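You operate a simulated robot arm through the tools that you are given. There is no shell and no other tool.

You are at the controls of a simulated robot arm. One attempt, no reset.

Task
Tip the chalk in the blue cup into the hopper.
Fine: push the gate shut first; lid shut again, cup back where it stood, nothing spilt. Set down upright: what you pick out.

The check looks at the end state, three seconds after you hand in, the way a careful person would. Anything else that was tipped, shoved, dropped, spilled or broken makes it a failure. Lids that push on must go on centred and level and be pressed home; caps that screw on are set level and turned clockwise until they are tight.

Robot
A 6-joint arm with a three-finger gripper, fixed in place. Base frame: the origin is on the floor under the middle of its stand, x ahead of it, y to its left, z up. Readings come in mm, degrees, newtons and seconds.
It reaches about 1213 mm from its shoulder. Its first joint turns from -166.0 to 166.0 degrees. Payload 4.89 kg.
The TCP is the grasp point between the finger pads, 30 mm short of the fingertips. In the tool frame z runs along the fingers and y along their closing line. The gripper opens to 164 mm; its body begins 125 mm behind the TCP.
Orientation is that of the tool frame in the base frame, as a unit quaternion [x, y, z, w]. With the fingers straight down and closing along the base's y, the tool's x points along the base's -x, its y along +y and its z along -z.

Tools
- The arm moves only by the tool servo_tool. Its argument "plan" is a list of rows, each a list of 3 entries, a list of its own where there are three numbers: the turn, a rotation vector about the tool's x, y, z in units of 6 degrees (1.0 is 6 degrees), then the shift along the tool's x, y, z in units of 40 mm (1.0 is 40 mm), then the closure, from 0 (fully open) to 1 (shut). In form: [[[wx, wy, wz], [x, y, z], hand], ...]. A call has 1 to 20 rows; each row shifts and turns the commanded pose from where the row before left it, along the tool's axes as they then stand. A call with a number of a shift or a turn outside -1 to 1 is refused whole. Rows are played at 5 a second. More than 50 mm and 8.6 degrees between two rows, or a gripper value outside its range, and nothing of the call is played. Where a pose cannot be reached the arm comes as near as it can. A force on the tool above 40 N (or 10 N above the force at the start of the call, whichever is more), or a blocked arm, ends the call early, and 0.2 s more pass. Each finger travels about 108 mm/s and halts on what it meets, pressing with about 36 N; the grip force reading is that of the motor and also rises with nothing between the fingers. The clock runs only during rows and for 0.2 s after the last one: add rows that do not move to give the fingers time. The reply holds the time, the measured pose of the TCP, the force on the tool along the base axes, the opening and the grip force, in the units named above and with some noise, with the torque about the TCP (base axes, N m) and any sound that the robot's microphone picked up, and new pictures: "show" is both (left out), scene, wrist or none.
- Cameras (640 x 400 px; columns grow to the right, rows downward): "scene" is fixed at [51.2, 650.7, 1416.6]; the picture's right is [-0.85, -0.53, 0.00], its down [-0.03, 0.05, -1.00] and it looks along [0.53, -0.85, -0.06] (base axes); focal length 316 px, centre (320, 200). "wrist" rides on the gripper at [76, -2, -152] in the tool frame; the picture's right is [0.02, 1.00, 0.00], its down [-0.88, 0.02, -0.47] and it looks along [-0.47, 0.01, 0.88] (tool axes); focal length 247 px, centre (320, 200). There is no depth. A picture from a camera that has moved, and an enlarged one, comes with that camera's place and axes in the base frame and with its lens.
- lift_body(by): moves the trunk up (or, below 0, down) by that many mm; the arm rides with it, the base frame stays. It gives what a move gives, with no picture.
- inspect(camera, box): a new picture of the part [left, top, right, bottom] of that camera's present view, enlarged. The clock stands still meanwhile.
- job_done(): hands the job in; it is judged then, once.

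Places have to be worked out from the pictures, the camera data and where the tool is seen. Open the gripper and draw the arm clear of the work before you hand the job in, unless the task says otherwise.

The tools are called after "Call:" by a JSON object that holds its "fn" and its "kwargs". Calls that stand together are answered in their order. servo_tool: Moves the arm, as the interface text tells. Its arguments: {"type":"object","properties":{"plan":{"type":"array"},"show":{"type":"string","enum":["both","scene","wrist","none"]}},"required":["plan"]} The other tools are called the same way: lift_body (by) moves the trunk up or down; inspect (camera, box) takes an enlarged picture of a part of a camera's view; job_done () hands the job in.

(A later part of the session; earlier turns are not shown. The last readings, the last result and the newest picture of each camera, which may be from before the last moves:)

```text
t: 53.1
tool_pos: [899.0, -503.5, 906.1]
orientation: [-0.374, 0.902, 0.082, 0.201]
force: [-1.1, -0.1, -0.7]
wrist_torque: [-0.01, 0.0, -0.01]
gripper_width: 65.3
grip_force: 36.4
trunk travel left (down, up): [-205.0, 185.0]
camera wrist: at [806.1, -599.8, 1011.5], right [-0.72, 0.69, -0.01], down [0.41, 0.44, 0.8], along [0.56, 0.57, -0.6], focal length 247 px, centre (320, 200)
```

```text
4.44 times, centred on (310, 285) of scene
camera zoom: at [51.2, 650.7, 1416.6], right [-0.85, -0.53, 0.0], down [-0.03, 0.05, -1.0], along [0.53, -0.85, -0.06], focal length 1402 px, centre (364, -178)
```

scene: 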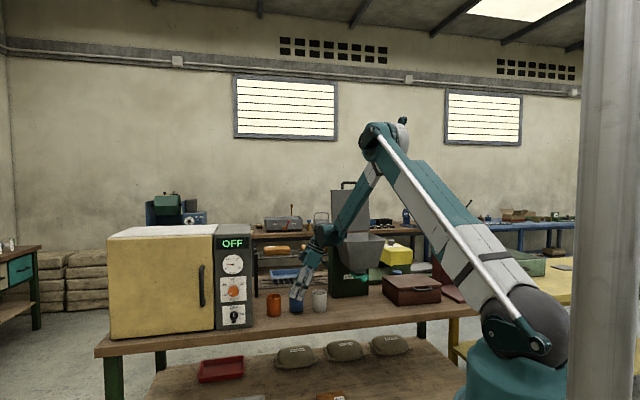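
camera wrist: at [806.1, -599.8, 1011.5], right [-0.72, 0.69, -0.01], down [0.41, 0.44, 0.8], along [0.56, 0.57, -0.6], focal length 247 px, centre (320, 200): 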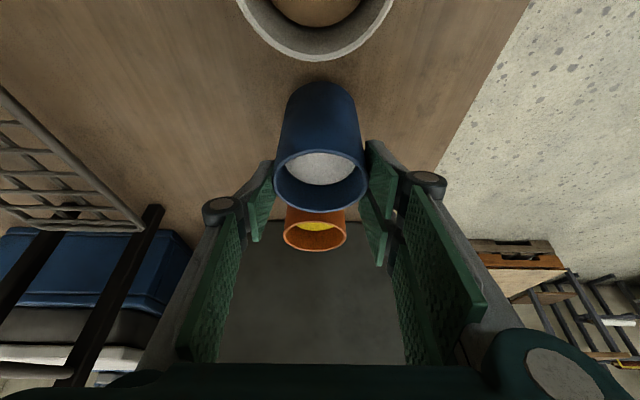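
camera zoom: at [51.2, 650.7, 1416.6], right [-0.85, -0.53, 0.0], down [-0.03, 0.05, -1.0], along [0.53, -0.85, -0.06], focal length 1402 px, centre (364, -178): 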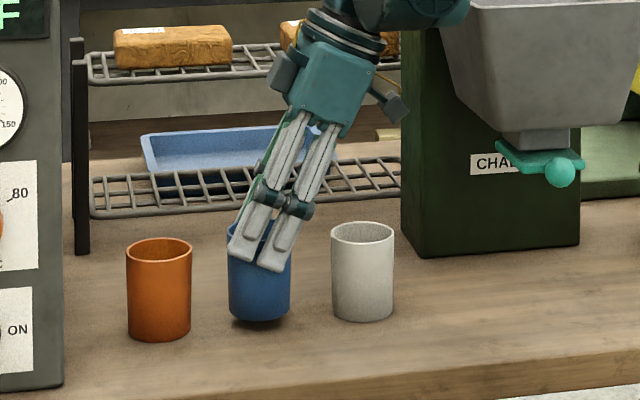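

The pictures show the tool rose 46 mm but the cup only about 15 mm: it slipped down in the pads. I hold still with the hand commanded fully shut to see whether it's now stable.

Call:
{"fn": "servo_tool", "kwargs": {"plan": [[[0, 0, 0], [0, 0, 0], 1], [[0, 0, 0], [0, 0, 0], 1], [[0, 0, 0], [0, 0, 0], 1]], "show": "both"}}

Call:
{"fn": "inspect", "kwargs": {"camera": "scene", "box": [270, 260, 330, 320]}}

Call:
{"fn": "inspect", "kwargs": {"camera": "wrist", "box": [220, 70, 420, 280]}}

```text
t: 53.9
tool_pos: [899.8, -505.1, 904.8]
orientation: [-0.373, 0.902, 0.082, 0.2]
force: [-0.3, 0.1, -1.1]
wrist_torque: [-0.04, -0.04, -0.01]
gripper_width: 65.4
grip_force: 35.8
trunk travel left (down, up): [-205.0, 185.0]
camera wrist: at [806.2, -600.0, 1011.1], right [-0.72, 0.69, -0.01], down [0.41, 0.44, 0.8], along [0.56, 0.57, -0.6], focal length 247 px, centre (320, 200)
```

scene: 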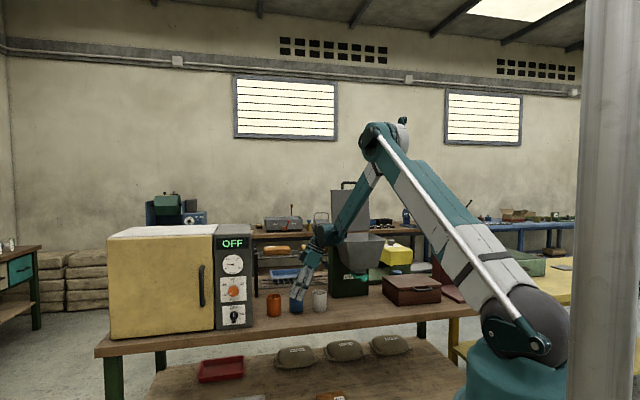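
wrist: 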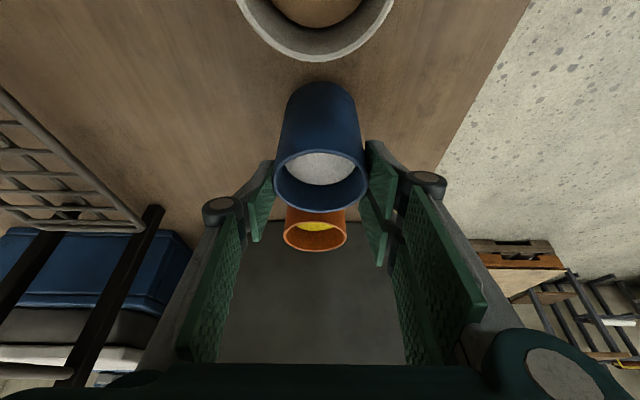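

```text
6.67 times, centred on (300, 290) of scene
camera zoom: at [51.2, 650.7, 1416.6], right [-0.85, -0.53, 0.0], down [-0.03, 0.05, -1.0], along [0.53, -0.85, -0.06], focal length 2104 px, centre (453, -400)
```

zoom: 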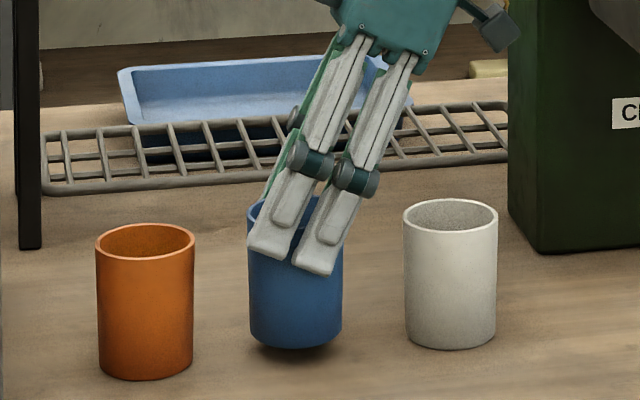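

```text
1.90 times, centred on (320, 175) of wrist
camera zoom: at [806.2, -600.0, 1011.1], right [-0.72, 0.69, -0.01], down [0.41, 0.44, 0.8], along [0.56, 0.57, -0.6], focal length 470 px, centre (320, 248)
```

zoom: 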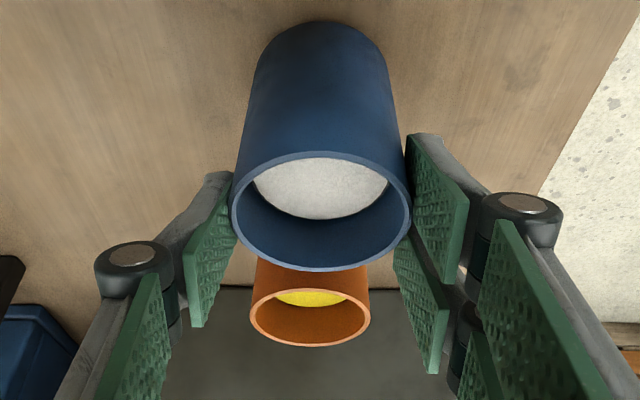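

The cup now hangs steady about 12 mm above its spot. I test the present grip with a slow 10 mm lift to see if it still slides.

Call:
{"fn": "servo_tool", "kwargs": {"plan": [[[0, 0, 0], [-0.035, 0, -0.075], 1], [[0, 0, 0], [-0.035, 0, -0.075], 1], [[0, 0, 0], [-0.035, 0, -0.075], 1], [[0, 0, 0], [0, 0, 0], 1]], "show": "wrist"}}

Call:
{"fn": "inspect", "kwargs": {"camera": "wrist", "box": [220, 70, 420, 280]}}

Call:
{"fn": "inspect", "kwargs": {"camera": "scene", "box": [270, 260, 330, 320]}}

```text
t: 54.9
tool_pos: [901.9, -503.1, 916.5]
orientation: [-0.373, 0.902, 0.083, 0.2]
force: [-0.1, 0.2, -1.6]
wrist_torque: [0.0, 0.0, -0.01]
gripper_width: 65.4
grip_force: 36.0
trunk travel left (down, up): [-205.0, 185.0]
camera wrist: at [807.0, -599.2, 1021.3], right [-0.72, 0.69, -0.01], down [0.41, 0.44, 0.8], along [0.56, 0.57, -0.6], focal length 247 px, centre (320, 200)
```

wrist: 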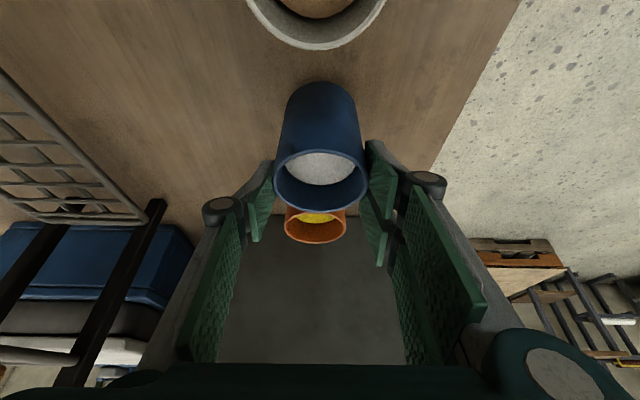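

```text
1.90 times, centred on (320, 175) of wrist
camera zoom: at [807.0, -599.2, 1021.3], right [-0.72, 0.69, -0.01], down [0.41, 0.44, 0.8], along [0.56, 0.57, -0.6], focal length 470 px, centre (320, 248)
```

zoom: 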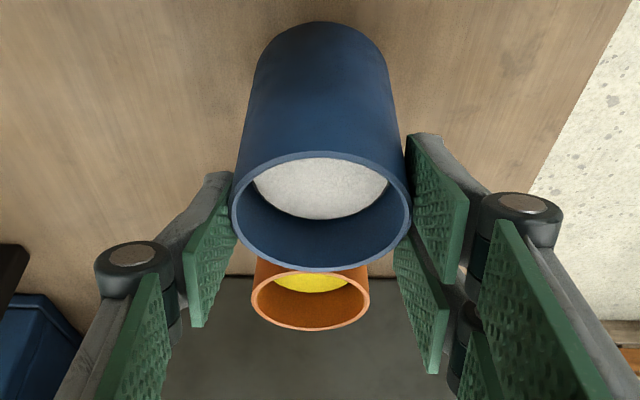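

```text
6.67 times, centred on (300, 290) of scene
camera zoom: at [51.2, 650.7, 1416.6], right [-0.85, -0.53, 0.0], down [-0.03, 0.05, -1.0], along [0.53, -0.85, -0.06], focal length 2104 px, centre (453, -400)
```

zoom: 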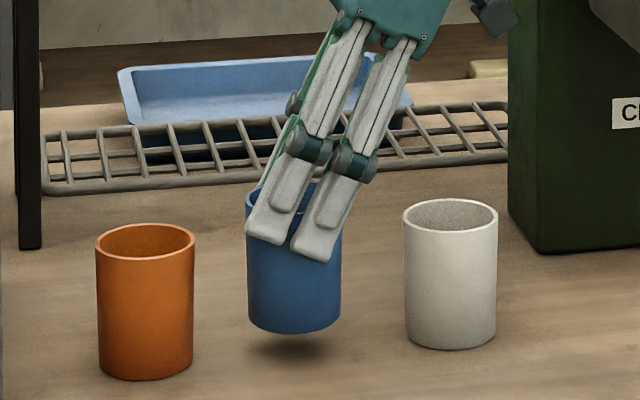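

The cup now moves rigidly with the hand. Before relying on it, I test the grip's hold against tipping: a small 12° tilt right here above its own place.

Call:
{"fn": "servo_tool", "kwargs": {"plan": [[[0, 0.5, 0], [-0.09, 0, -0.2], 1], [[0, 0.5, 0], [-0.09, 0, -0.2], 1], [[0, 0.5, 0], [0, 0, 0], 1], [[0, 0.5, 0], [0, 0, 0], 1], [[0, 0, 0], [0, 0, 0], 1]], "show": "wrist"}}

Call:
{"fn": "inspect", "kwargs": {"camera": "wrist", "box": [220, 70, 420, 280]}}

Call:
{"fn": "inspect", "kwargs": {"camera": "scene", "box": [270, 250, 330, 310]}}

```text
t: 56.1
tool_pos: [900.3, -502.7, 932.7]
orientation: [-0.38, 0.918, 0.042, 0.105]
force: [0.7, -0.2, -0.9]
wrist_torque: [0.0, -0.02, 0.01]
gripper_width: 65.2
grip_force: 35.5
trunk travel left (down, up): [-205.0, 185.0]
camera wrist: at [824.7, -580.4, 1064.1], right [-0.72, 0.69, -0.01], down [0.52, 0.55, 0.66], along [0.46, 0.47, -0.75], focal length 247 px, centre (320, 200)
```

wrist: 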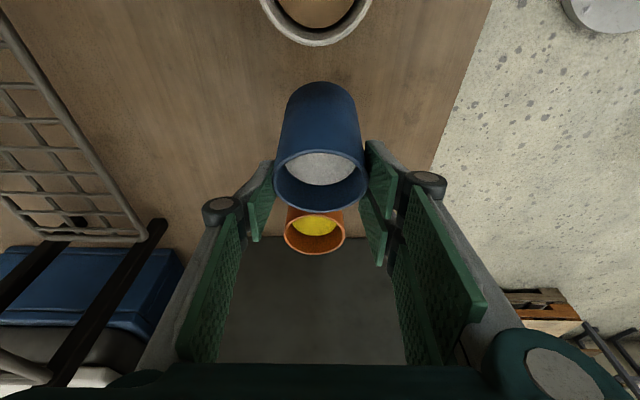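

```text
1.90 times, centred on (320, 175) of wrist
camera zoom: at [824.7, -580.4, 1064.1], right [-0.72, 0.69, -0.01], down [0.52, 0.55, 0.66], along [0.46, 0.47, -0.75], focal length 470 px, centre (320, 248)
```

zoom: 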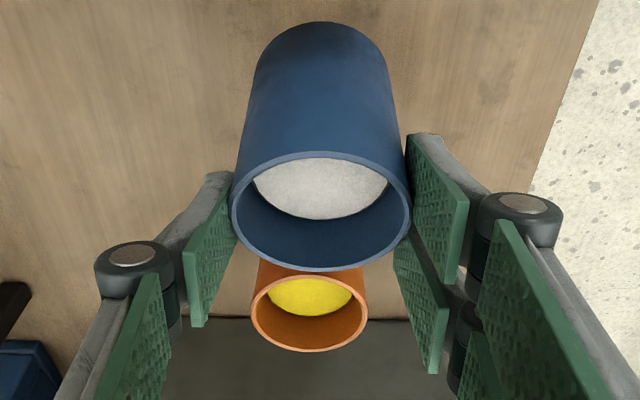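

```text
6.67 times, centred on (300, 280) of scene
camera zoom: at [51.2, 650.7, 1416.6], right [-0.85, -0.53, 0.0], down [-0.03, 0.05, -1.0], along [0.53, -0.85, -0.06], focal length 2104 px, centre (453, -333)
```

zoom: 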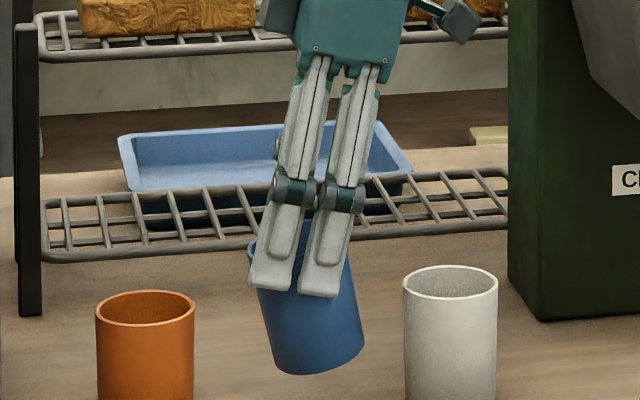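

The wrist view is unchanged through the tilt, so the cup is held rigidly. I return it upright and raise it smoothly to z≈1275, well above the hopper rim.

Call:
{"fn": "servo_tool", "kwargs": {"plan": [[[0, -0.5, 0], [0, 0, 0], 1], [[0, -0.5, 0], [0, 0, 0], 1], [[0, -0.5, 0], [0, 0, 0], 1], [[0, -0.5, 0], [0, 0, 0], 1], [[0, 0, 0], [-0.12, 0, -0.26], 1], [[0, 0, 0], [-0.25, 0, -0.54], 1], [[0, 0, 0], [-0.34, 0, -0.73], 1], [[0, 0, 0], [-0.361, 0, -0.775], 1], [[0, 0, 0], [-0.361, 0, -0.775], 1], [[0, 0, 0], [-0.361, 0, -0.775], 1], [[0, 0, 0], [-0.361, 0, -0.775], 1], [[0, 0, 0], [-0.361, 0, -0.775], 1], [[0, 0, 0], [-0.361, 0, -0.775], 1], [[0, 0, 0], [-0.361, 0, -0.775], 1], [[0, 0, 0], [-0.25, 0, -0.54], 1], [[0, 0, 0], [-0.12, 0, -0.26], 1], [[0, 0, 0], [0, 0, 0], 1]], "show": "both"}}

```text
t: 59.7
tool_pos: [899.2, -502.8, 1273.3]
orientation: [-0.374, 0.902, 0.082, 0.2]
force: [-0.2, 0.4, -1.1]
wrist_torque: [-0.03, 0.02, 0.0]
gripper_width: 65.4
grip_force: 36.4
trunk travel left (down, up): [-205.0, 185.0]
camera wrist: at [805.8, -598.4, 1379.7], right [-0.72, 0.69, -0.01], down [0.41, 0.44, 0.8], along [0.56, 0.57, -0.6], focal length 247 px, centre (320, 200)
```

scene: 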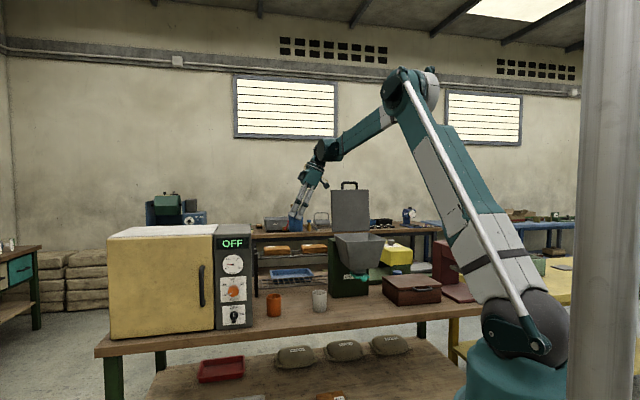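
wrist: 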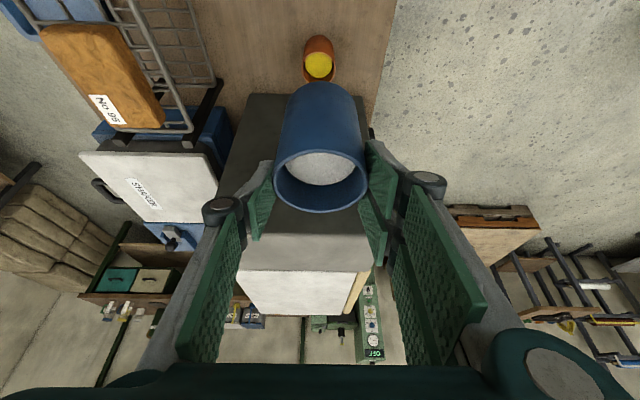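

The cup stays put in the hand at z=1273. I carry it level across to above the hopper (u≈−20, v≈1003).

Call:
{"fn": "servo_tool", "kwargs": {"plan": [[[0, 0, 0], [0.227, 0, -0.106], 1], [[0, 0, 0], [0.453, 0, -0.211], 1], [[0, 0, 0], [0.68, 0, -0.317], 1], [[0, 0, 0], [0.77, -0.058, -0.359], 1], [[0, 0, 0], [0.77, -0.058, -0.359], 1], [[0, 0, 0], [0.77, -0.058, -0.359], 1], [[0, 0, 0], [0.77, -0.058, -0.359], 1], [[0, 0, 0], [0.77, -0.058, -0.359], 1], [[0, 0, 0], [0.68, 0, -0.317], 1], [[0, 0, 0], [0.453, 0, -0.211], 1], [[0, 0, 0], [0.453, 0, -0.211], 1], [[0, 0, 0], [0, 0, 0], 1]], "show": "both"}}

Call:
{"fn": "inspect", "kwargs": {"camera": "scene", "box": [300, 130, 420, 280]}}

```text
t: 62.3
tool_pos: [694.3, -723.2, 1275.0]
orientation: [-0.374, 0.902, 0.082, 0.201]
force: [-0.1, -0.1, -1.5]
wrist_torque: [0.05, -0.02, -0.01]
gripper_width: 65.2
grip_force: 36.1
trunk travel left (down, up): [-205.0, 185.0]
camera wrist: at [601.4, -818.6, 1380.5], right [-0.72, 0.69, -0.01], down [0.41, 0.44, 0.8], along [0.56, 0.57, -0.6], focal length 247 px, centre (320, 200)
```

scene: 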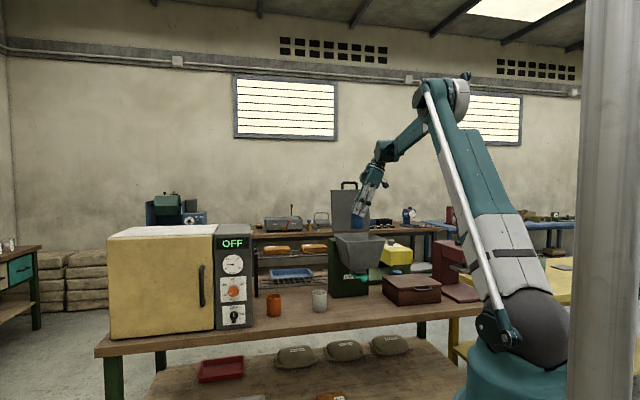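
wrist: 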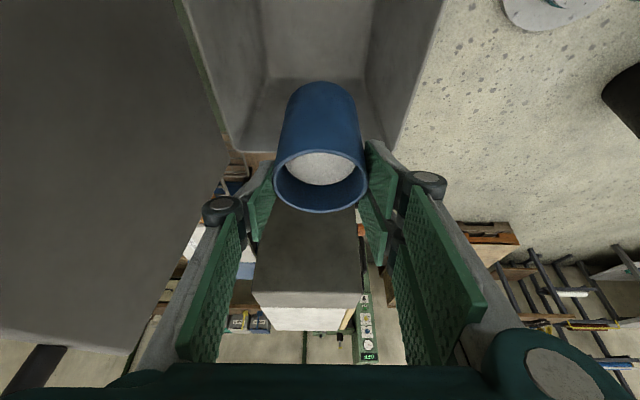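

```text
2.67 times, centred on (360, 205) of scene
camera zoom: at [51.2, 650.7, 1416.6], right [-0.85, -0.53, 0.0], down [-0.03, 0.05, -1.0], along [0.53, -0.85, -0.06], focal length 841 px, centre (213, 187)
```

zoom: 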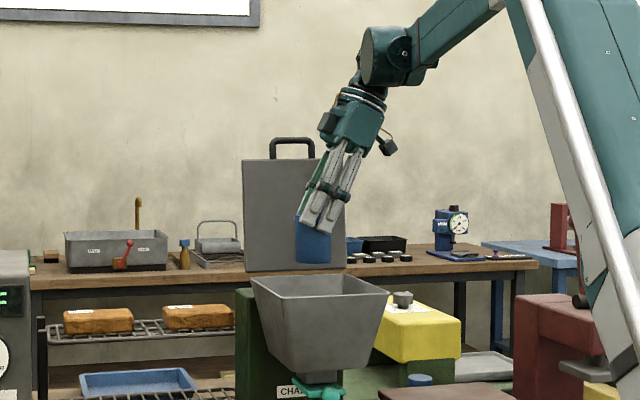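

The cup is over the middle of the hopper. I begin tipping slowly toward +u: 30° first (still below spill), then lower 55 mm so the lip is close above the rim.

Call:
{"fn": "servo_tool", "kwargs": {"plan": [[[0, 0.5, 0], [0, 0, 0], 1], [[0, 0.5, 0], [0, 0, 0], 1], [[0, 0.5, 0], [0, 0, 0], 1], [[0, 0.5, 0], [0, 0, 0], 1], [[0, 0.5, 0], [0, 0, 0], 1], [[0, 0.5, 0], [0, 0, 0], 1], [[0, 0.5, 0], [0, 0, 0], 1], [[0, 0.5, 0], [0, 0, 0], 1], [[0, 0.5, 0], [0, 0, 0], 1], [[0, 0.5, 0], [0, 0, 0], 1], [[0, 0, 0], [-0.02, 0, 0.3], 1], [[0, 0, 0], [-0.04, 0, 0.4], 1], [[0, 0, 0], [-0.04, 0, 0.4], 1], [[0, 0, 0], [-0.02, 0, 0.27], 1], [[0, 0, 0], [0, 0, 0], 1]], "show": "both"}}

Call:
{"fn": "inspect", "kwargs": {"camera": "scene", "box": [310, 160, 410, 280]}}

Call:
{"fn": "inspect", "kwargs": {"camera": "wrist", "box": [200, 50, 440, 260]}}

```text
t: 65.5
tool_pos: [695.3, -722.1, 1219.8]
orientation: [-0.383, 0.923, -0.017, -0.04]
force: [0.8, -0.5, -0.9]
wrist_torque: [0.03, -0.01, -0.02]
gripper_width: 65.0
grip_force: 35.9
trunk travel left (down, up): [-205.0, 185.0]
camera wrist: at [652.4, -767.9, 1378.5], right [-0.72, 0.69, 0.0], down [0.64, 0.66, 0.39], along [0.27, 0.28, -0.92], focal length 247 px, centre (320, 200)
```

scene: 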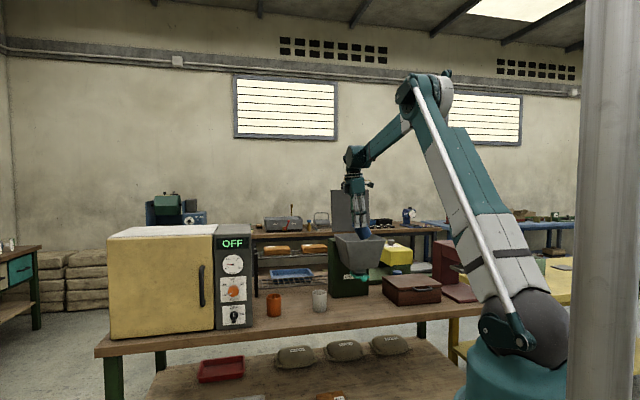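
wrist: 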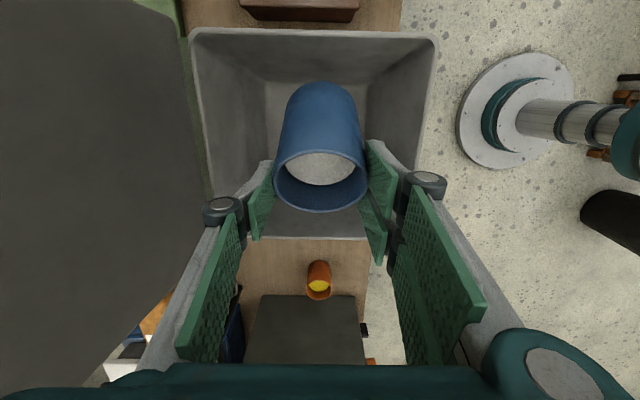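

```text
3.33 times, centred on (360, 220) of scene
camera zoom: at [51.2, 650.7, 1416.6], right [-0.85, -0.53, 0.0], down [-0.03, 0.05, -1.0], along [0.53, -0.85, -0.06], focal length 1052 px, centre (187, 133)
```

zoom: 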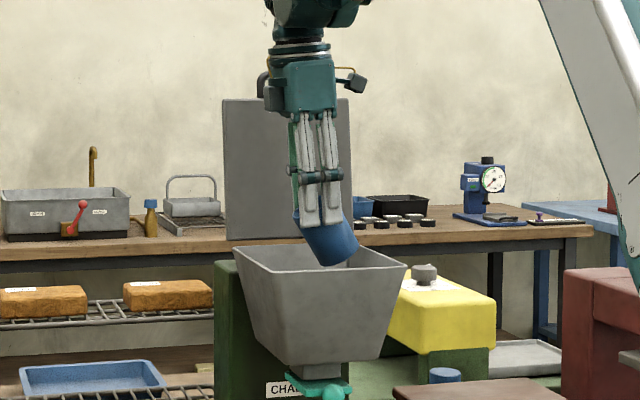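

```text
1.90 times, centred on (320, 155) of wrist
camera zoom: at [652.4, -767.9, 1378.5], right [-0.72, 0.69, 0.0], down [0.64, 0.66, 0.39], along [0.27, 0.28, -0.92], focal length 470 px, centre (320, 286)
```

zoom: 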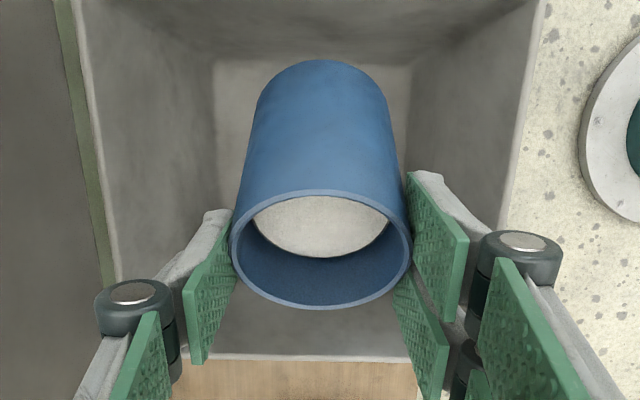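

The tipped mouth is well inside the bin outline and no chalk has left yet. I continue tipping slowly to 60°.

Call:
{"fn": "servo_tool", "kwargs": {"plan": [[[0, 0.5, 0], [0, 0, 0], 1], [[0, 0.5, 0], [0, 0, 0], 1], [[0, 0.5, 0], [0, 0, 0], 1], [[0, 0.5, 0], [0, 0, 0], 1], [[0, 0.5, 0], [0, 0, 0], 1], [[0, 0.5, 0], [0, 0, 0], 1], [[0, 0.5, 0], [0, 0, 0], 1], [[0, 0.5, 0], [0, 0, 0], 1], [[0, 0.5, 0], [0, 0, 0], 1], [[0, 0.5, 0], [0, 0, 0], 1], [[0, 0, 0], [0, 0, 0], 1]], "show": "wrist"}}

Call:
{"fn": "inspect", "kwargs": {"camera": "scene", "box": [310, 160, 410, 280]}}

Call:
{"fn": "inspect", "kwargs": {"camera": "wrist", "box": [200, 50, 440, 260]}}

```text
t: 67.9
tool_pos: [695.4, -724.3, 1219.2]
orientation: [-0.365, 0.881, -0.116, -0.278]
force: [0.4, -0.1, -1.0]
wrist_torque: [0.0, 0.0, 0.01]
gripper_width: 65.1
grip_force: 36.2
trunk travel left (down, up): [-205.0, 185.0]
camera wrist: at [714.2, -706.7, 1388.9], right [-0.72, 0.69, 0.01], down [0.69, 0.72, -0.12], along [-0.09, -0.08, -0.99], focal length 247 px, centre (320, 200)
```

wrist: 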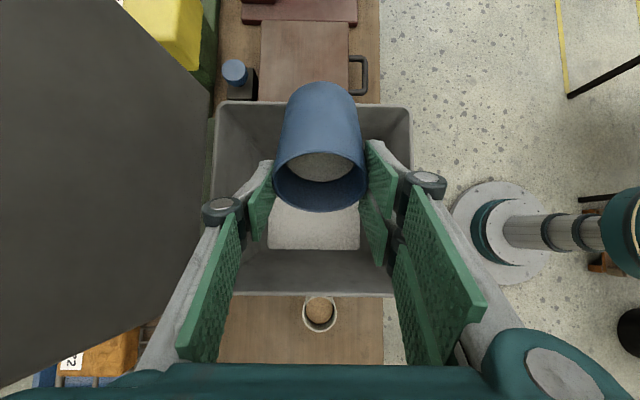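

```text
3.33 times, centred on (360, 220) of scene
camera zoom: at [51.2, 650.7, 1416.6], right [-0.85, -0.53, 0.0], down [-0.03, 0.05, -1.0], along [0.53, -0.85, -0.06], focal length 1052 px, centre (187, 133)
```

zoom: 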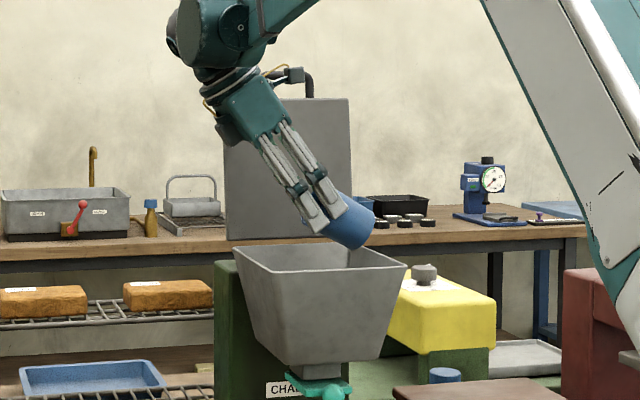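

```text
1.90 times, centred on (320, 155) of wrist
camera zoom: at [714.2, -706.7, 1388.9], right [-0.72, 0.69, 0.01], down [0.69, 0.72, -0.12], along [-0.09, -0.08, -0.99], focal length 470 px, centre (320, 286)
```

zoom: 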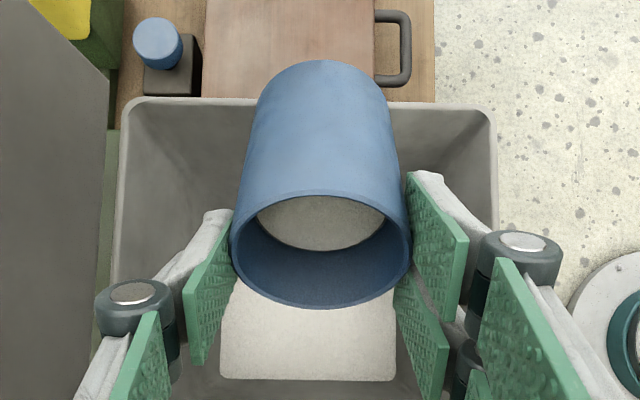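

White chalk is now collecting on the bin's floor. I keep tipping slowly to about 99°.

Call:
{"fn": "servo_tool", "kwargs": {"plan": [[[0, 0.5, 0], [0, 0, 0], 1], [[0, 0.5, 0], [0, 0, 0], 1], [[0, 0.5, 0], [0, 0, 0], 1], [[0, 0.5, 0], [0, 0, 0], 1], [[0, 0.5, 0], [0, 0, 0], 1], [[0, 0.5, 0], [0, 0, 0], 1], [[0, 0.5, 0], [0, 0, 0], 1], [[0, 0.5, 0], [0, 0, 0], 1], [[0, 0.5, 0], [0, 0, 0], 1], [[0, 0.5, 0], [0, 0, 0], 1], [[0, 0.5, 0], [0, 0, 0], 1], [[0, 0.5, 0], [0, 0, 0], 1], [[0, 0.5, 0], [0, 0, 0], 1], [[0, 0, 0], [0, 0, 0], 1], [[0, 0, 0], [0, 0, 0], 1]], "show": "both"}}

Call:
{"fn": "inspect", "kwargs": {"camera": "scene", "box": [310, 160, 410, 280]}}

Call:
{"fn": "inspect", "kwargs": {"camera": "wrist", "box": [200, 50, 440, 260]}}

```text
t: 71.1
tool_pos: [696.7, -725.4, 1219.4]
orientation: [-0.305, 0.738, -0.231, -0.556]
force: [0.9, -0.2, -1.0]
wrist_torque: [0.06, 0.01, 0.0]
gripper_width: 65.4
grip_force: 36.0
trunk travel left (down, up): [-205.0, 185.0]
camera wrist: at [785.4, -636.5, 1335.1], right [-0.71, 0.7, 0.02], down [0.48, 0.51, -0.72], along [-0.51, -0.5, -0.7], focal length 247 px, centre (320, 200)
```

scene: 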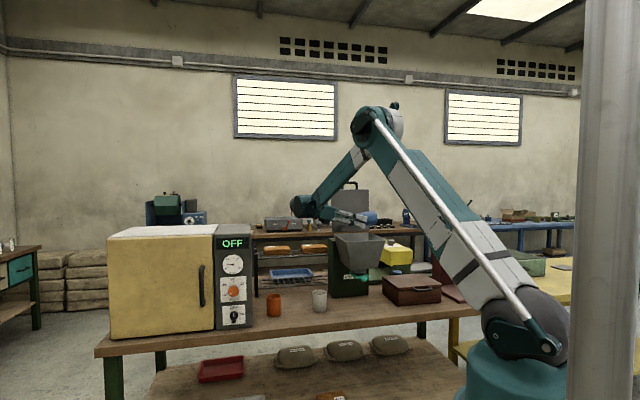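
wrist: 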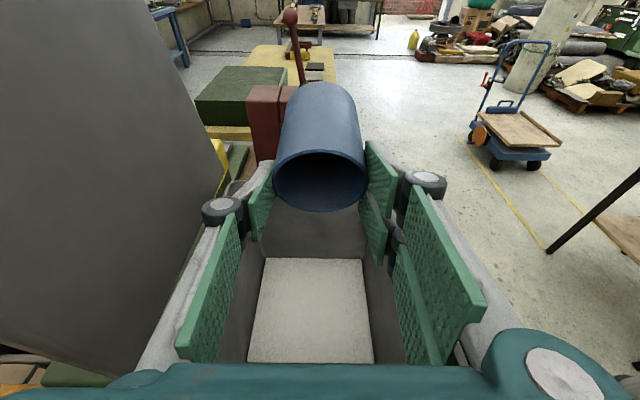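

```text
3.33 times, centred on (360, 220) of scene
camera zoom: at [51.2, 650.7, 1416.6], right [-0.85, -0.53, 0.0], down [-0.03, 0.05, -1.0], along [0.53, -0.85, -0.06], focal length 1052 px, centre (187, 133)
```

zoom: 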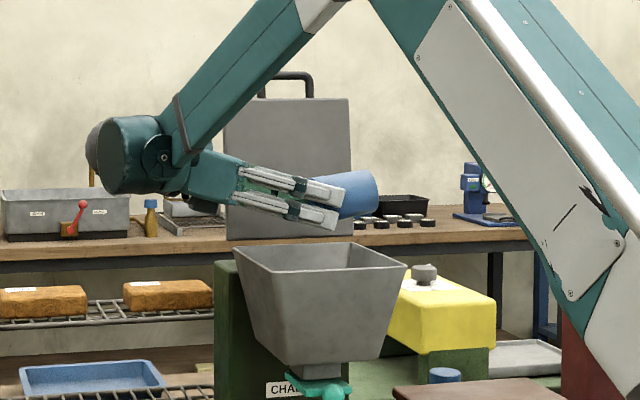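

```text
1.90 times, centred on (320, 155) of wrist
camera zoom: at [785.4, -636.5, 1335.1], right [-0.71, 0.7, 0.02], down [0.48, 0.51, -0.72], along [-0.51, -0.5, -0.7], focal length 470 px, centre (320, 286)
```

zoom: 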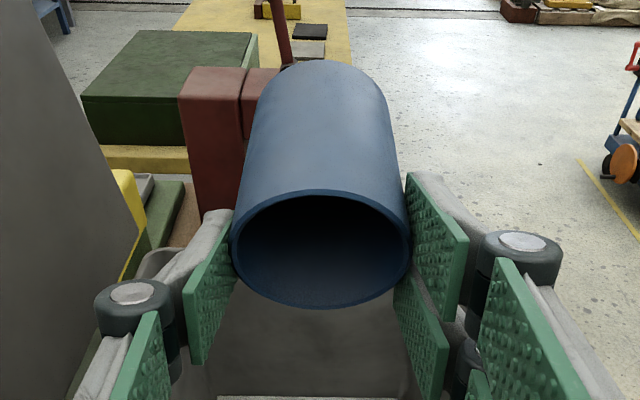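

The cup looks empty already and the chalk lies on the bin floor. I tip further to about 126° and pause briefly so any remainder falls.

Call:
{"fn": "servo_tool", "kwargs": {"plan": [[[0, 0.5, 0], [0, 0, 0], 1], [[0, 0.5, 0], [0, 0, 0], 1], [[0, 0.5, 0], [0, 0, 0], 1], [[0, 0.5, 0], [0, 0, 0], 1], [[0, 0.5, 0], [0, 0, 0], 1], [[0, 0.5, 0], [0, 0, 0], 1], [[0, 0.5, 0], [0, 0, 0], 1], [[0, 0.5, 0], [0, 0, 0], 1], [[0, 0.5, 0], [0, 0, 0], 1], [[0, 0, 0], [0, 0, 0], 1], [[0, 0, 0], [0, 0, 0], 1], [[0, 0, 0], [0, 0, 0], 1], [[0, 0, 0], [0, 0, 0], 1], [[0, 0, 0], [0, 0, 0], 1]], "show": "both"}}

Call:
{"fn": "inspect", "kwargs": {"camera": "wrist", "box": [200, 60, 440, 380]}}

Call:
{"fn": "inspect", "kwargs": {"camera": "scene", "box": [310, 160, 410, 280]}}

```text
t: 74.1
tool_pos: [695.1, -722.9, 1220.9]
orientation: [0.243, -0.588, 0.295, 0.713]
force: [0.1, -0.5, -1.2]
wrist_torque: [0.04, -0.03, -0.05]
gripper_width: 65.2
grip_force: 36.5
trunk travel left (down, up): [-205.0, 185.0]
camera wrist: at [812.7, -608.7, 1266.1], right [-0.7, 0.71, 0.02], down [0.2, 0.22, -0.95], along [-0.68, -0.67, -0.3], focal length 247 px, centre (320, 200)
```

scene: 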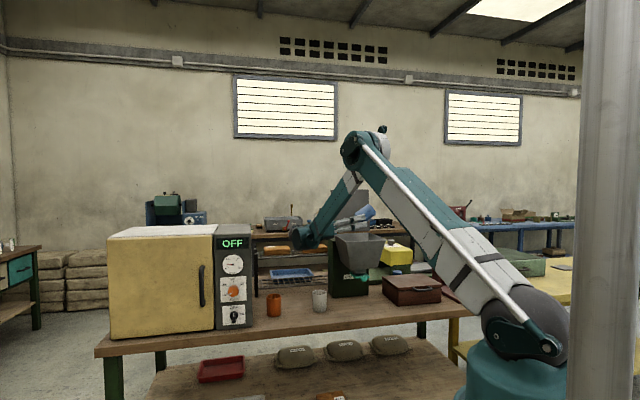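
wrist: 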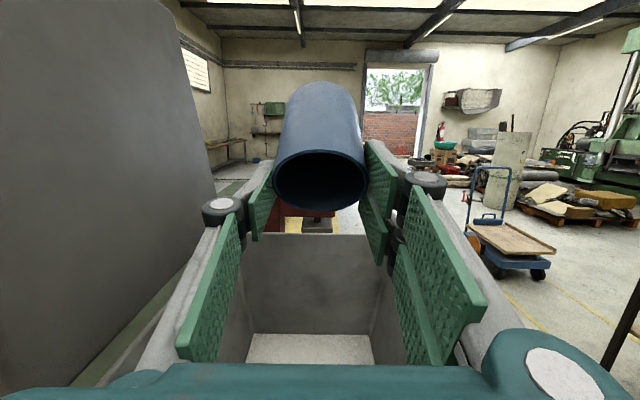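

```text
1.25 times, centred on (320, 220) of wrist
camera zoom: at [812.7, -608.7, 1266.1], right [-0.7, 0.71, 0.02], down [0.2, 0.22, -0.95], along [-0.68, -0.67, -0.3], focal length 309 px, centre (320, 175)
```

zoom: 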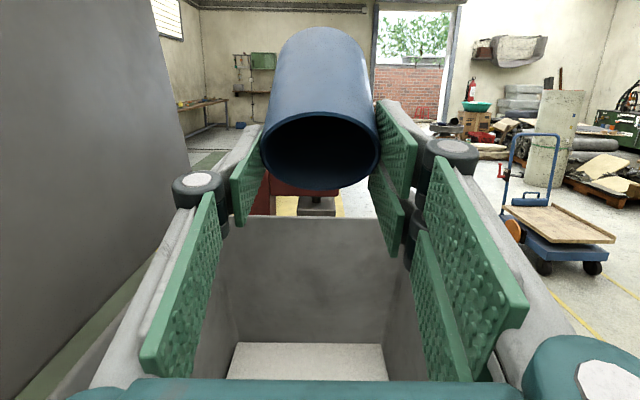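

```text
3.33 times, centred on (360, 220) of scene
camera zoom: at [51.2, 650.7, 1416.6], right [-0.85, -0.53, 0.0], down [-0.03, 0.05, -1.0], along [0.53, -0.85, -0.06], focal length 1052 px, centre (187, 133)
```

zoom: 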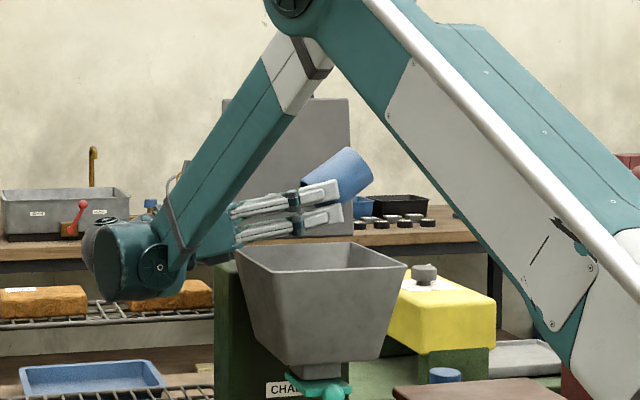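

The cup is empty and all chalk went into the bin. I swing the cup back upright over the hopper.

Call:
{"fn": "servo_tool", "kwargs": {"plan": [[[0, -0.5, 0], [0, 0, 0], 1], [[0, -0.5, 0], [0, 0, 0], 1], [[0, -1, 0], [0, 0, 0], 1], [[0, -1, 0], [0, 0, 0], 1], [[0, -1, 0], [0, 0, 0], 1], [[0, -1, 0], [0, 0, 0], 1], [[0, -1, 0], [0, 0, 0], 1], [[0, -1, 0], [0, 0, 0], 1], [[0, -1, 0], [0, 0, 0], 1], [[0, -1, 0], [0, 0, 0], 1], [[0, -1, 0], [0, 0, 0], 1], [[0, -1, 0], [0, 0, 0], 1], [[0, -1, 0], [0, 0, 0], 1], [[0, -1, 0], [0, 0, 0], 1], [[0, -1, 0], [0, 0, 0], 1], [[0, -1, 0], [0, 0, 0], 1], [[0, -1, 0], [0, 0, 0], 1], [[0, -1, 0], [0, 0, 0], 1], [[0, -1, 0], [0, 0, 0], 1], [[0, -1, 0], [0, 0, 0], 1]], "show": "wrist"}}

Call:
{"fn": "inspect", "kwargs": {"camera": "wrist", "box": [180, 0, 460, 240]}}

```text
t: 78.3
tool_pos: [696.1, -723.1, 1219.7]
orientation: [-0.381, 0.918, 0.042, 0.105]
force: [1.1, 1.5, -1.1]
wrist_torque: [-0.15, 0.13, -0.03]
gripper_width: 65.0
grip_force: 35.9
trunk travel left (down, up): [-205.0, 185.0]
camera wrist: at [620.0, -800.8, 1351.6], right [-0.72, 0.69, -0.01], down [0.52, 0.55, 0.66], along [0.46, 0.47, -0.75], focal length 247 px, centre (320, 200)
```

wrist: 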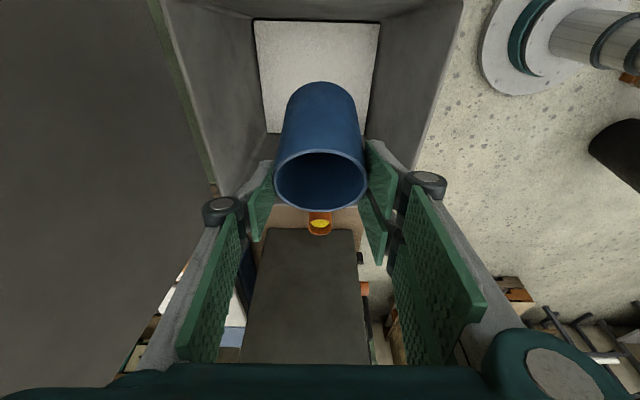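

```text
1.67 times, centred on (320, 120) of wrist
camera zoom: at [620.0, -800.8, 1351.6], right [-0.72, 0.69, -0.01], down [0.52, 0.55, 0.66], along [0.46, 0.47, -0.75], focal length 412 px, centre (320, 333)
```

zoom: 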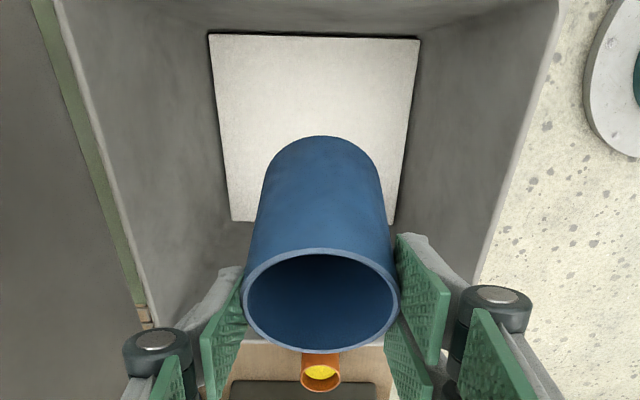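

The cup is clean inside and the chalk lies as an even bed in the closed hopper. I finish righting the cup, raise it, and carry it back over its place.

Call:
{"fn": "servo_tool", "kwargs": {"plan": [[[0, -1, 0], [0, 0, 0], 1], [[0, -1, 0], [0, 0, 0], 1], [[0, 0, 0], [-0.194, 0, -0.415], 1], [[0, 0, 0], [-0.194, 0, -0.415], 1], [[0, 0, 0], [-0.194, 0, -0.415], 1], [[0, 0, 0], [-0.227, 0, 0.106], 1], [[0, 0, 0], [-0.453, 0, 0.211], 1], [[0, 0, 0], [-0.68, 0, 0.317], 1], [[0, 0, 0], [-0.77, 0.043, 0.359], 1], [[0, 0, 0], [-0.77, 0.043, 0.359], 1], [[0, 0, 0], [-0.77, 0.043, 0.359], 1], [[0, 0, 0], [-0.77, 0.043, 0.359], 1], [[0, 0, 0], [-0.77, 0.043, 0.359], 1], [[0, 0, 0], [-0.68, 0, 0.317], 1], [[0, 0, 0], [-0.453, 0, 0.211], 1], [[0, 0, 0], [-0.453, 0, 0.211], 1], [[0, 0, 0], [0, 0, 0], 1]], "show": "both"}}

```text
t: 81.9
tool_pos: [901.3, -504.2, 1274.6]
orientation: [-0.373, 0.902, 0.082, 0.2]
force: [0.4, -0.5, -1.1]
wrist_torque: [-0.05, 0.06, 0.01]
gripper_width: 65.4
grip_force: 36.1
trunk travel left (down, up): [-205.0, 185.0]
camera wrist: at [809.2, -600.4, 1379.5], right [-0.72, 0.69, -0.01], down [0.41, 0.44, 0.8], along [0.56, 0.57, -0.6], focal length 247 px, centre (320, 200)
```

scene: 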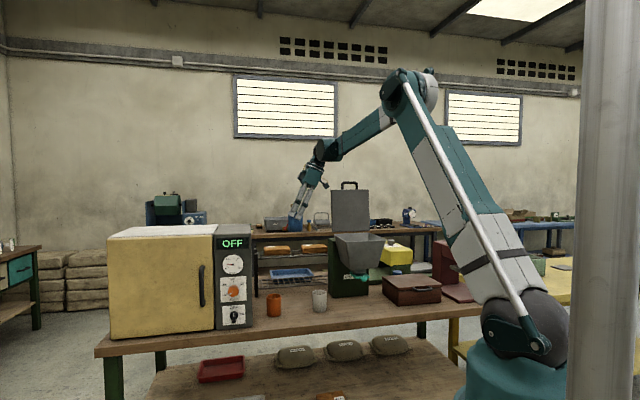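
wrist: 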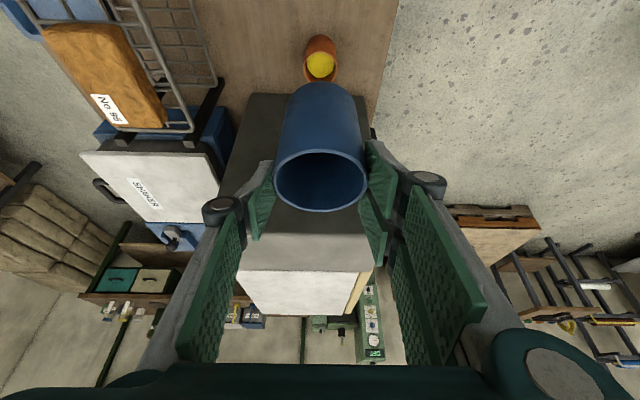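

Back over its place (u 280.8, v 993.8). I descend to just above the bench, stopping about 8–10 mm before the expected touch-down.

Call:
{"fn": "servo_tool", "kwargs": {"plan": [[[0, 0, 0], [0.158, 0, 0.34], 1], [[0, 0, 0], [0.359, 0, 0.77], 1], [[0, 0, 0], [0.359, 0, 0.77], 1], [[0, 0, 0], [0.359, 0, 0.77], 1], [[0, 0, 0], [0.359, 0, 0.77], 1], [[0, 0, 0], [0.359, 0, 0.77], 1], [[0, 0, 0], [0.359, 0, 0.77], 1], [[0, 0, 0], [0.359, 0, 0.77], 1], [[0, 0, 0], [0.359, 0, 0.77], 1], [[0, 0, 0], [0.359, 0, 0.77], 1], [[0, 0, 0], [0.359, 0, 0.77], 1], [[0, 0, 0], [0.211, 0, 0.453], 1], [[0, 0, 0], [0, 0, 0], 1]], "show": "both"}}

Call:
{"fn": "inspect", "kwargs": {"camera": "scene", "box": [270, 260, 330, 320]}}

Call:
{"fn": "inspect", "kwargs": {"camera": "wrist", "box": [220, 70, 420, 280]}}

```text
t: 84.7
tool_pos: [902.3, -507.1, 900.8]
orientation: [-0.374, 0.902, 0.082, 0.2]
force: [0.3, 0.3, -1.6]
wrist_torque: [0.04, 0.03, 0.01]
gripper_width: 65.4
grip_force: 36.3
trunk travel left (down, up): [-205.0, 185.0]
camera wrist: at [808.2, -601.9, 1006.4], right [-0.72, 0.69, -0.01], down [0.41, 0.44, 0.8], along [0.56, 0.57, -0.6], focal length 247 px, centre (320, 200)
```

scene: 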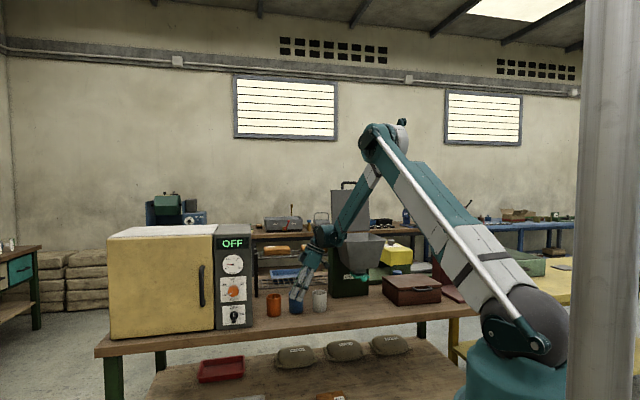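
wrist: 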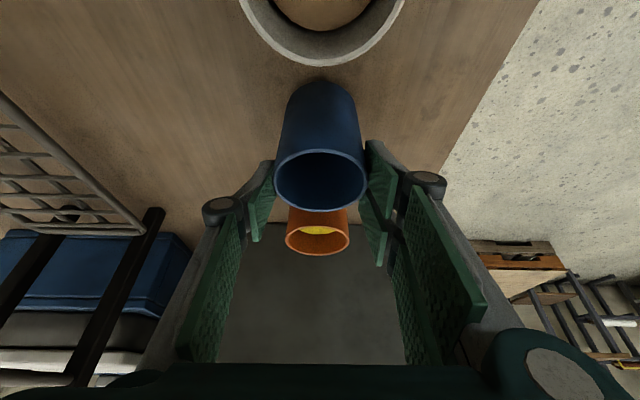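

```text
6.67 times, centred on (300, 290) of scene
camera zoom: at [51.2, 650.7, 1416.6], right [-0.85, -0.53, 0.0], down [-0.03, 0.05, -1.0], along [0.53, -0.85, -0.06], focal length 2104 px, centre (453, -400)
```

zoom: 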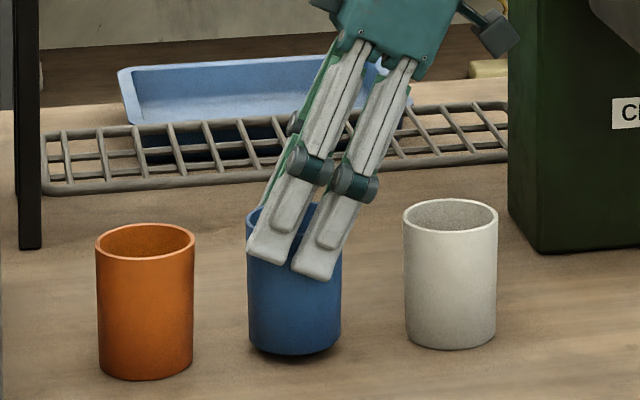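

```text
1.90 times, centred on (320, 175) of wrist
camera zoom: at [808.2, -601.9, 1006.4], right [-0.72, 0.69, -0.01], down [0.41, 0.44, 0.8], along [0.56, 0.57, -0.6], focal length 470 px, centre (320, 248)
```

zoom: 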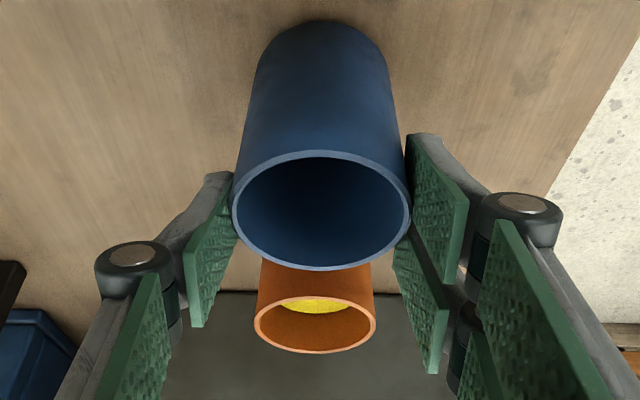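

Columns match the original place within a millimetre and the cup hovers about 8 mm above the bench. I lower in 2 mm steps until it touches.

Call:
{"fn": "servo_tool", "kwargs": {"plan": [[[0, 0, 0], [0.0211, 0, 0.0453], 1], [[0, 0, 0], [0.0211, 0, 0.0453], 1], [[0, 0, 0], [0.0211, 0, 0.0453], 1], [[0, 0, 0], [0, 0, 0], 1]], "show": "none"}}

Call:
{"fn": "inspect", "kwargs": {"camera": "scene", "box": [270, 260, 330, 320]}}

```text
t: 85.7
tool_pos: [900.9, -507.2, 893.2]
orientation: [-0.374, 0.902, 0.082, 0.2]
force: [0.5, 0.1, -0.8]
wrist_torque: [0.03, -0.01, -0.01]
gripper_width: 65.2
grip_force: 35.4
trunk travel left (down, up): [-205.0, 185.0]
```

```text
6.67 times, centred on (300, 290) of scene
camera zoom: at [51.2, 650.7, 1416.6], right [-0.85, -0.53, 0.0], down [-0.03, 0.05, -1.0], along [0.53, -0.85, -0.06], focal length 2104 px, centre (453, -400)
```

zoom: 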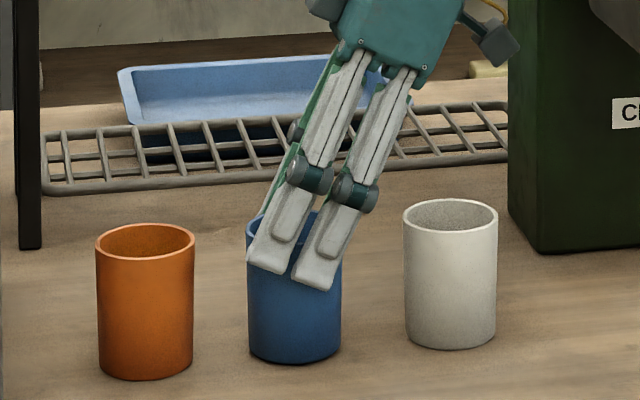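

Nearly down. I continue in 1 mm steps watching the force.

Call:
{"fn": "servo_tool", "kwargs": {"plan": [[[0, 0, 0], [0.0106, 0, 0.0227], 1], [[0, 0, 0], [0.0106, 0, 0.0227], 1], [[0, 0, 0], [0, 0, 0], 1]], "show": "none"}}

Call:
{"fn": "inspect", "kwargs": {"camera": "scene", "box": [270, 260, 330, 320]}}

```text
t: 86.5
tool_pos: [901.4, -506.2, 892.0]
orientation: [-0.373, 0.902, 0.082, 0.2]
force: [-0.2, -0.7, 0.8]
wrist_torque: [-0.05, 0.05, -0.02]
gripper_width: 65.1
grip_force: 36.0
trunk travel left (down, up): [-205.0, 185.0]
```

```text
6.67 times, centred on (300, 290) of scene
camera zoom: at [51.2, 650.7, 1416.6], right [-0.85, -0.53, 0.0], down [-0.03, 0.05, -1.0], along [0.53, -0.85, -0.06], focal length 2104 px, centre (453, -400)
```

zoom: 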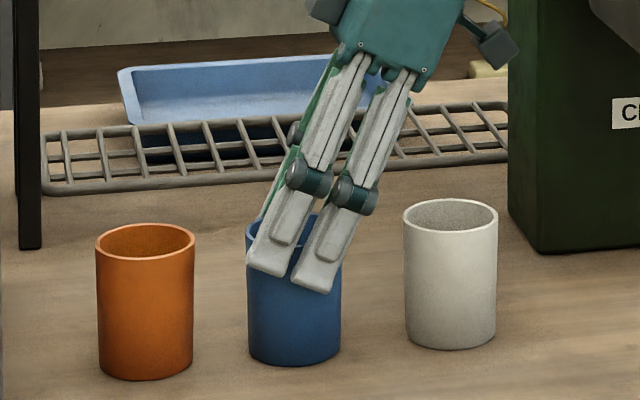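

Force z has turned from −1 N to +0.8 N, suggesting contact. One more small step to confirm.

Call:
{"fn": "servo_tool", "kwargs": {"plan": [[[0, 0, 0], [0.0106, 0, 0.0227], 1], [[0, 0, 0], [0, 0, 0], 1]], "show": "none"}}

```text
t: 87.1
tool_pos: [900.7, -506.5, 892.6]
orientation: [-0.374, 0.902, 0.082, 0.2]
force: [2.8, -2.4, 12.1]
wrist_torque: [-0.21, 0.04, 0.05]
gripper_width: 65.4
grip_force: 36.7
trunk travel left (down, up): [-205.0, 185.0]
```

The cup is seated (12 N upward). I open the fingers gradually to release it.

Call:
{"fn": "servo_tool", "kwargs": {"plan": [[[0, 0, 0], [-0.0053, 0, -0.0113], 0.62], [[0, 0, 0], [0, 0, 0], 0.6], [[0, 0, 0], [0, 0, 0], 0.59], [[0, 0, 0], [0, 0, 0], 0.58], [[0, 0, 0], [0, 0, 0], 0.56], [[0, 0, 0], [0, 0, 0], 0.53], [[0, 0, 0], [0, 0, 0], 0.48], [[0, 0, 0], [0, 0, 0], 0.42], [[0, 0, 0], [0, 0, 0], 0.36], [[0, 0, 0], [0, 0, 0], 0.33], [[0, 0, 0], [0, 0, 0], 0.33]], "show": "both"}}

Call:
{"fn": "inspect", "kwargs": {"camera": "scene", "box": [260, 250, 360, 330]}}

Call:
{"fn": "inspect", "kwargs": {"camera": "wrist", "box": [180, 60, 460, 260]}}

```text
t: 89.5
tool_pos: [901.4, -506.9, 891.8]
orientation: [-0.373, 0.902, 0.082, 0.2]
force: [0.3, -0.3, 0.2]
wrist_torque: [0.06, 0.04, -0.02]
gripper_width: 109.9
grip_force: 0.0
trunk travel left (down, up): [-205.0, 185.0]
camera wrist: at [808.0, -601.4, 997.9], right [-0.72, 0.69, -0.01], down [0.41, 0.44, 0.8], along [0.56, 0.57, -0.6], focal length 247 px, centre (320, 200)
```

scene: 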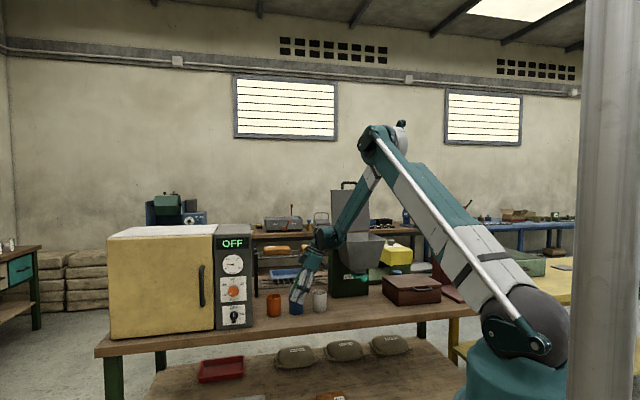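
wrist: 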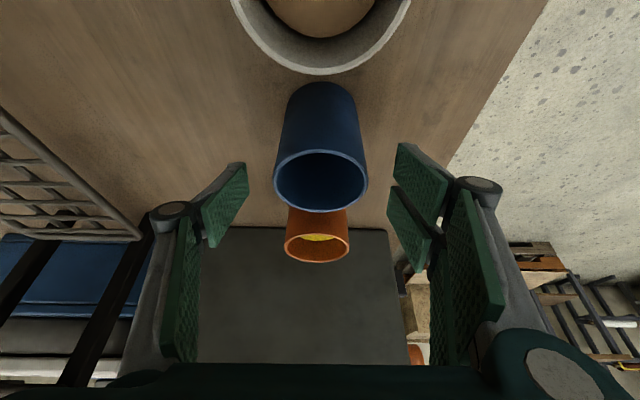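

```text
5.00 times, centred on (310, 290) of scene
camera zoom: at [51.2, 650.7, 1416.6], right [-0.85, -0.53, 0.0], down [-0.03, 0.05, -1.0], along [0.53, -0.85, -0.06], focal length 1578 px, centre (370, -250)
```

zoom: 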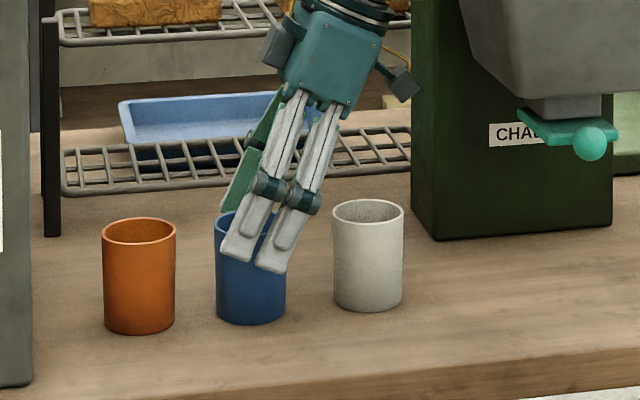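

```text
2.00 times, centred on (320, 160) of wrist
camera zoom: at [808.0, -601.4, 997.9], right [-0.72, 0.69, -0.01], down [0.41, 0.44, 0.8], along [0.56, 0.57, -0.6], focal length 494 px, centre (320, 280)
```

zoom: 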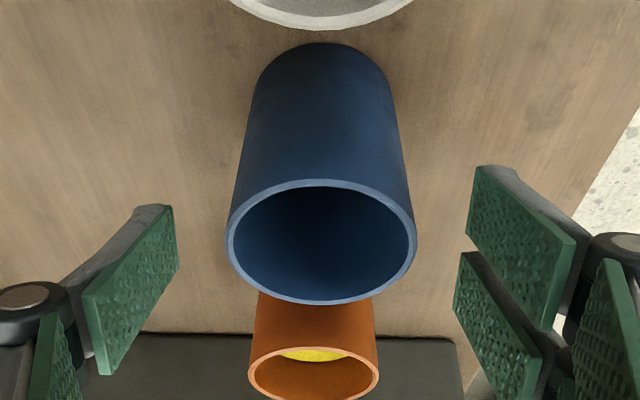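

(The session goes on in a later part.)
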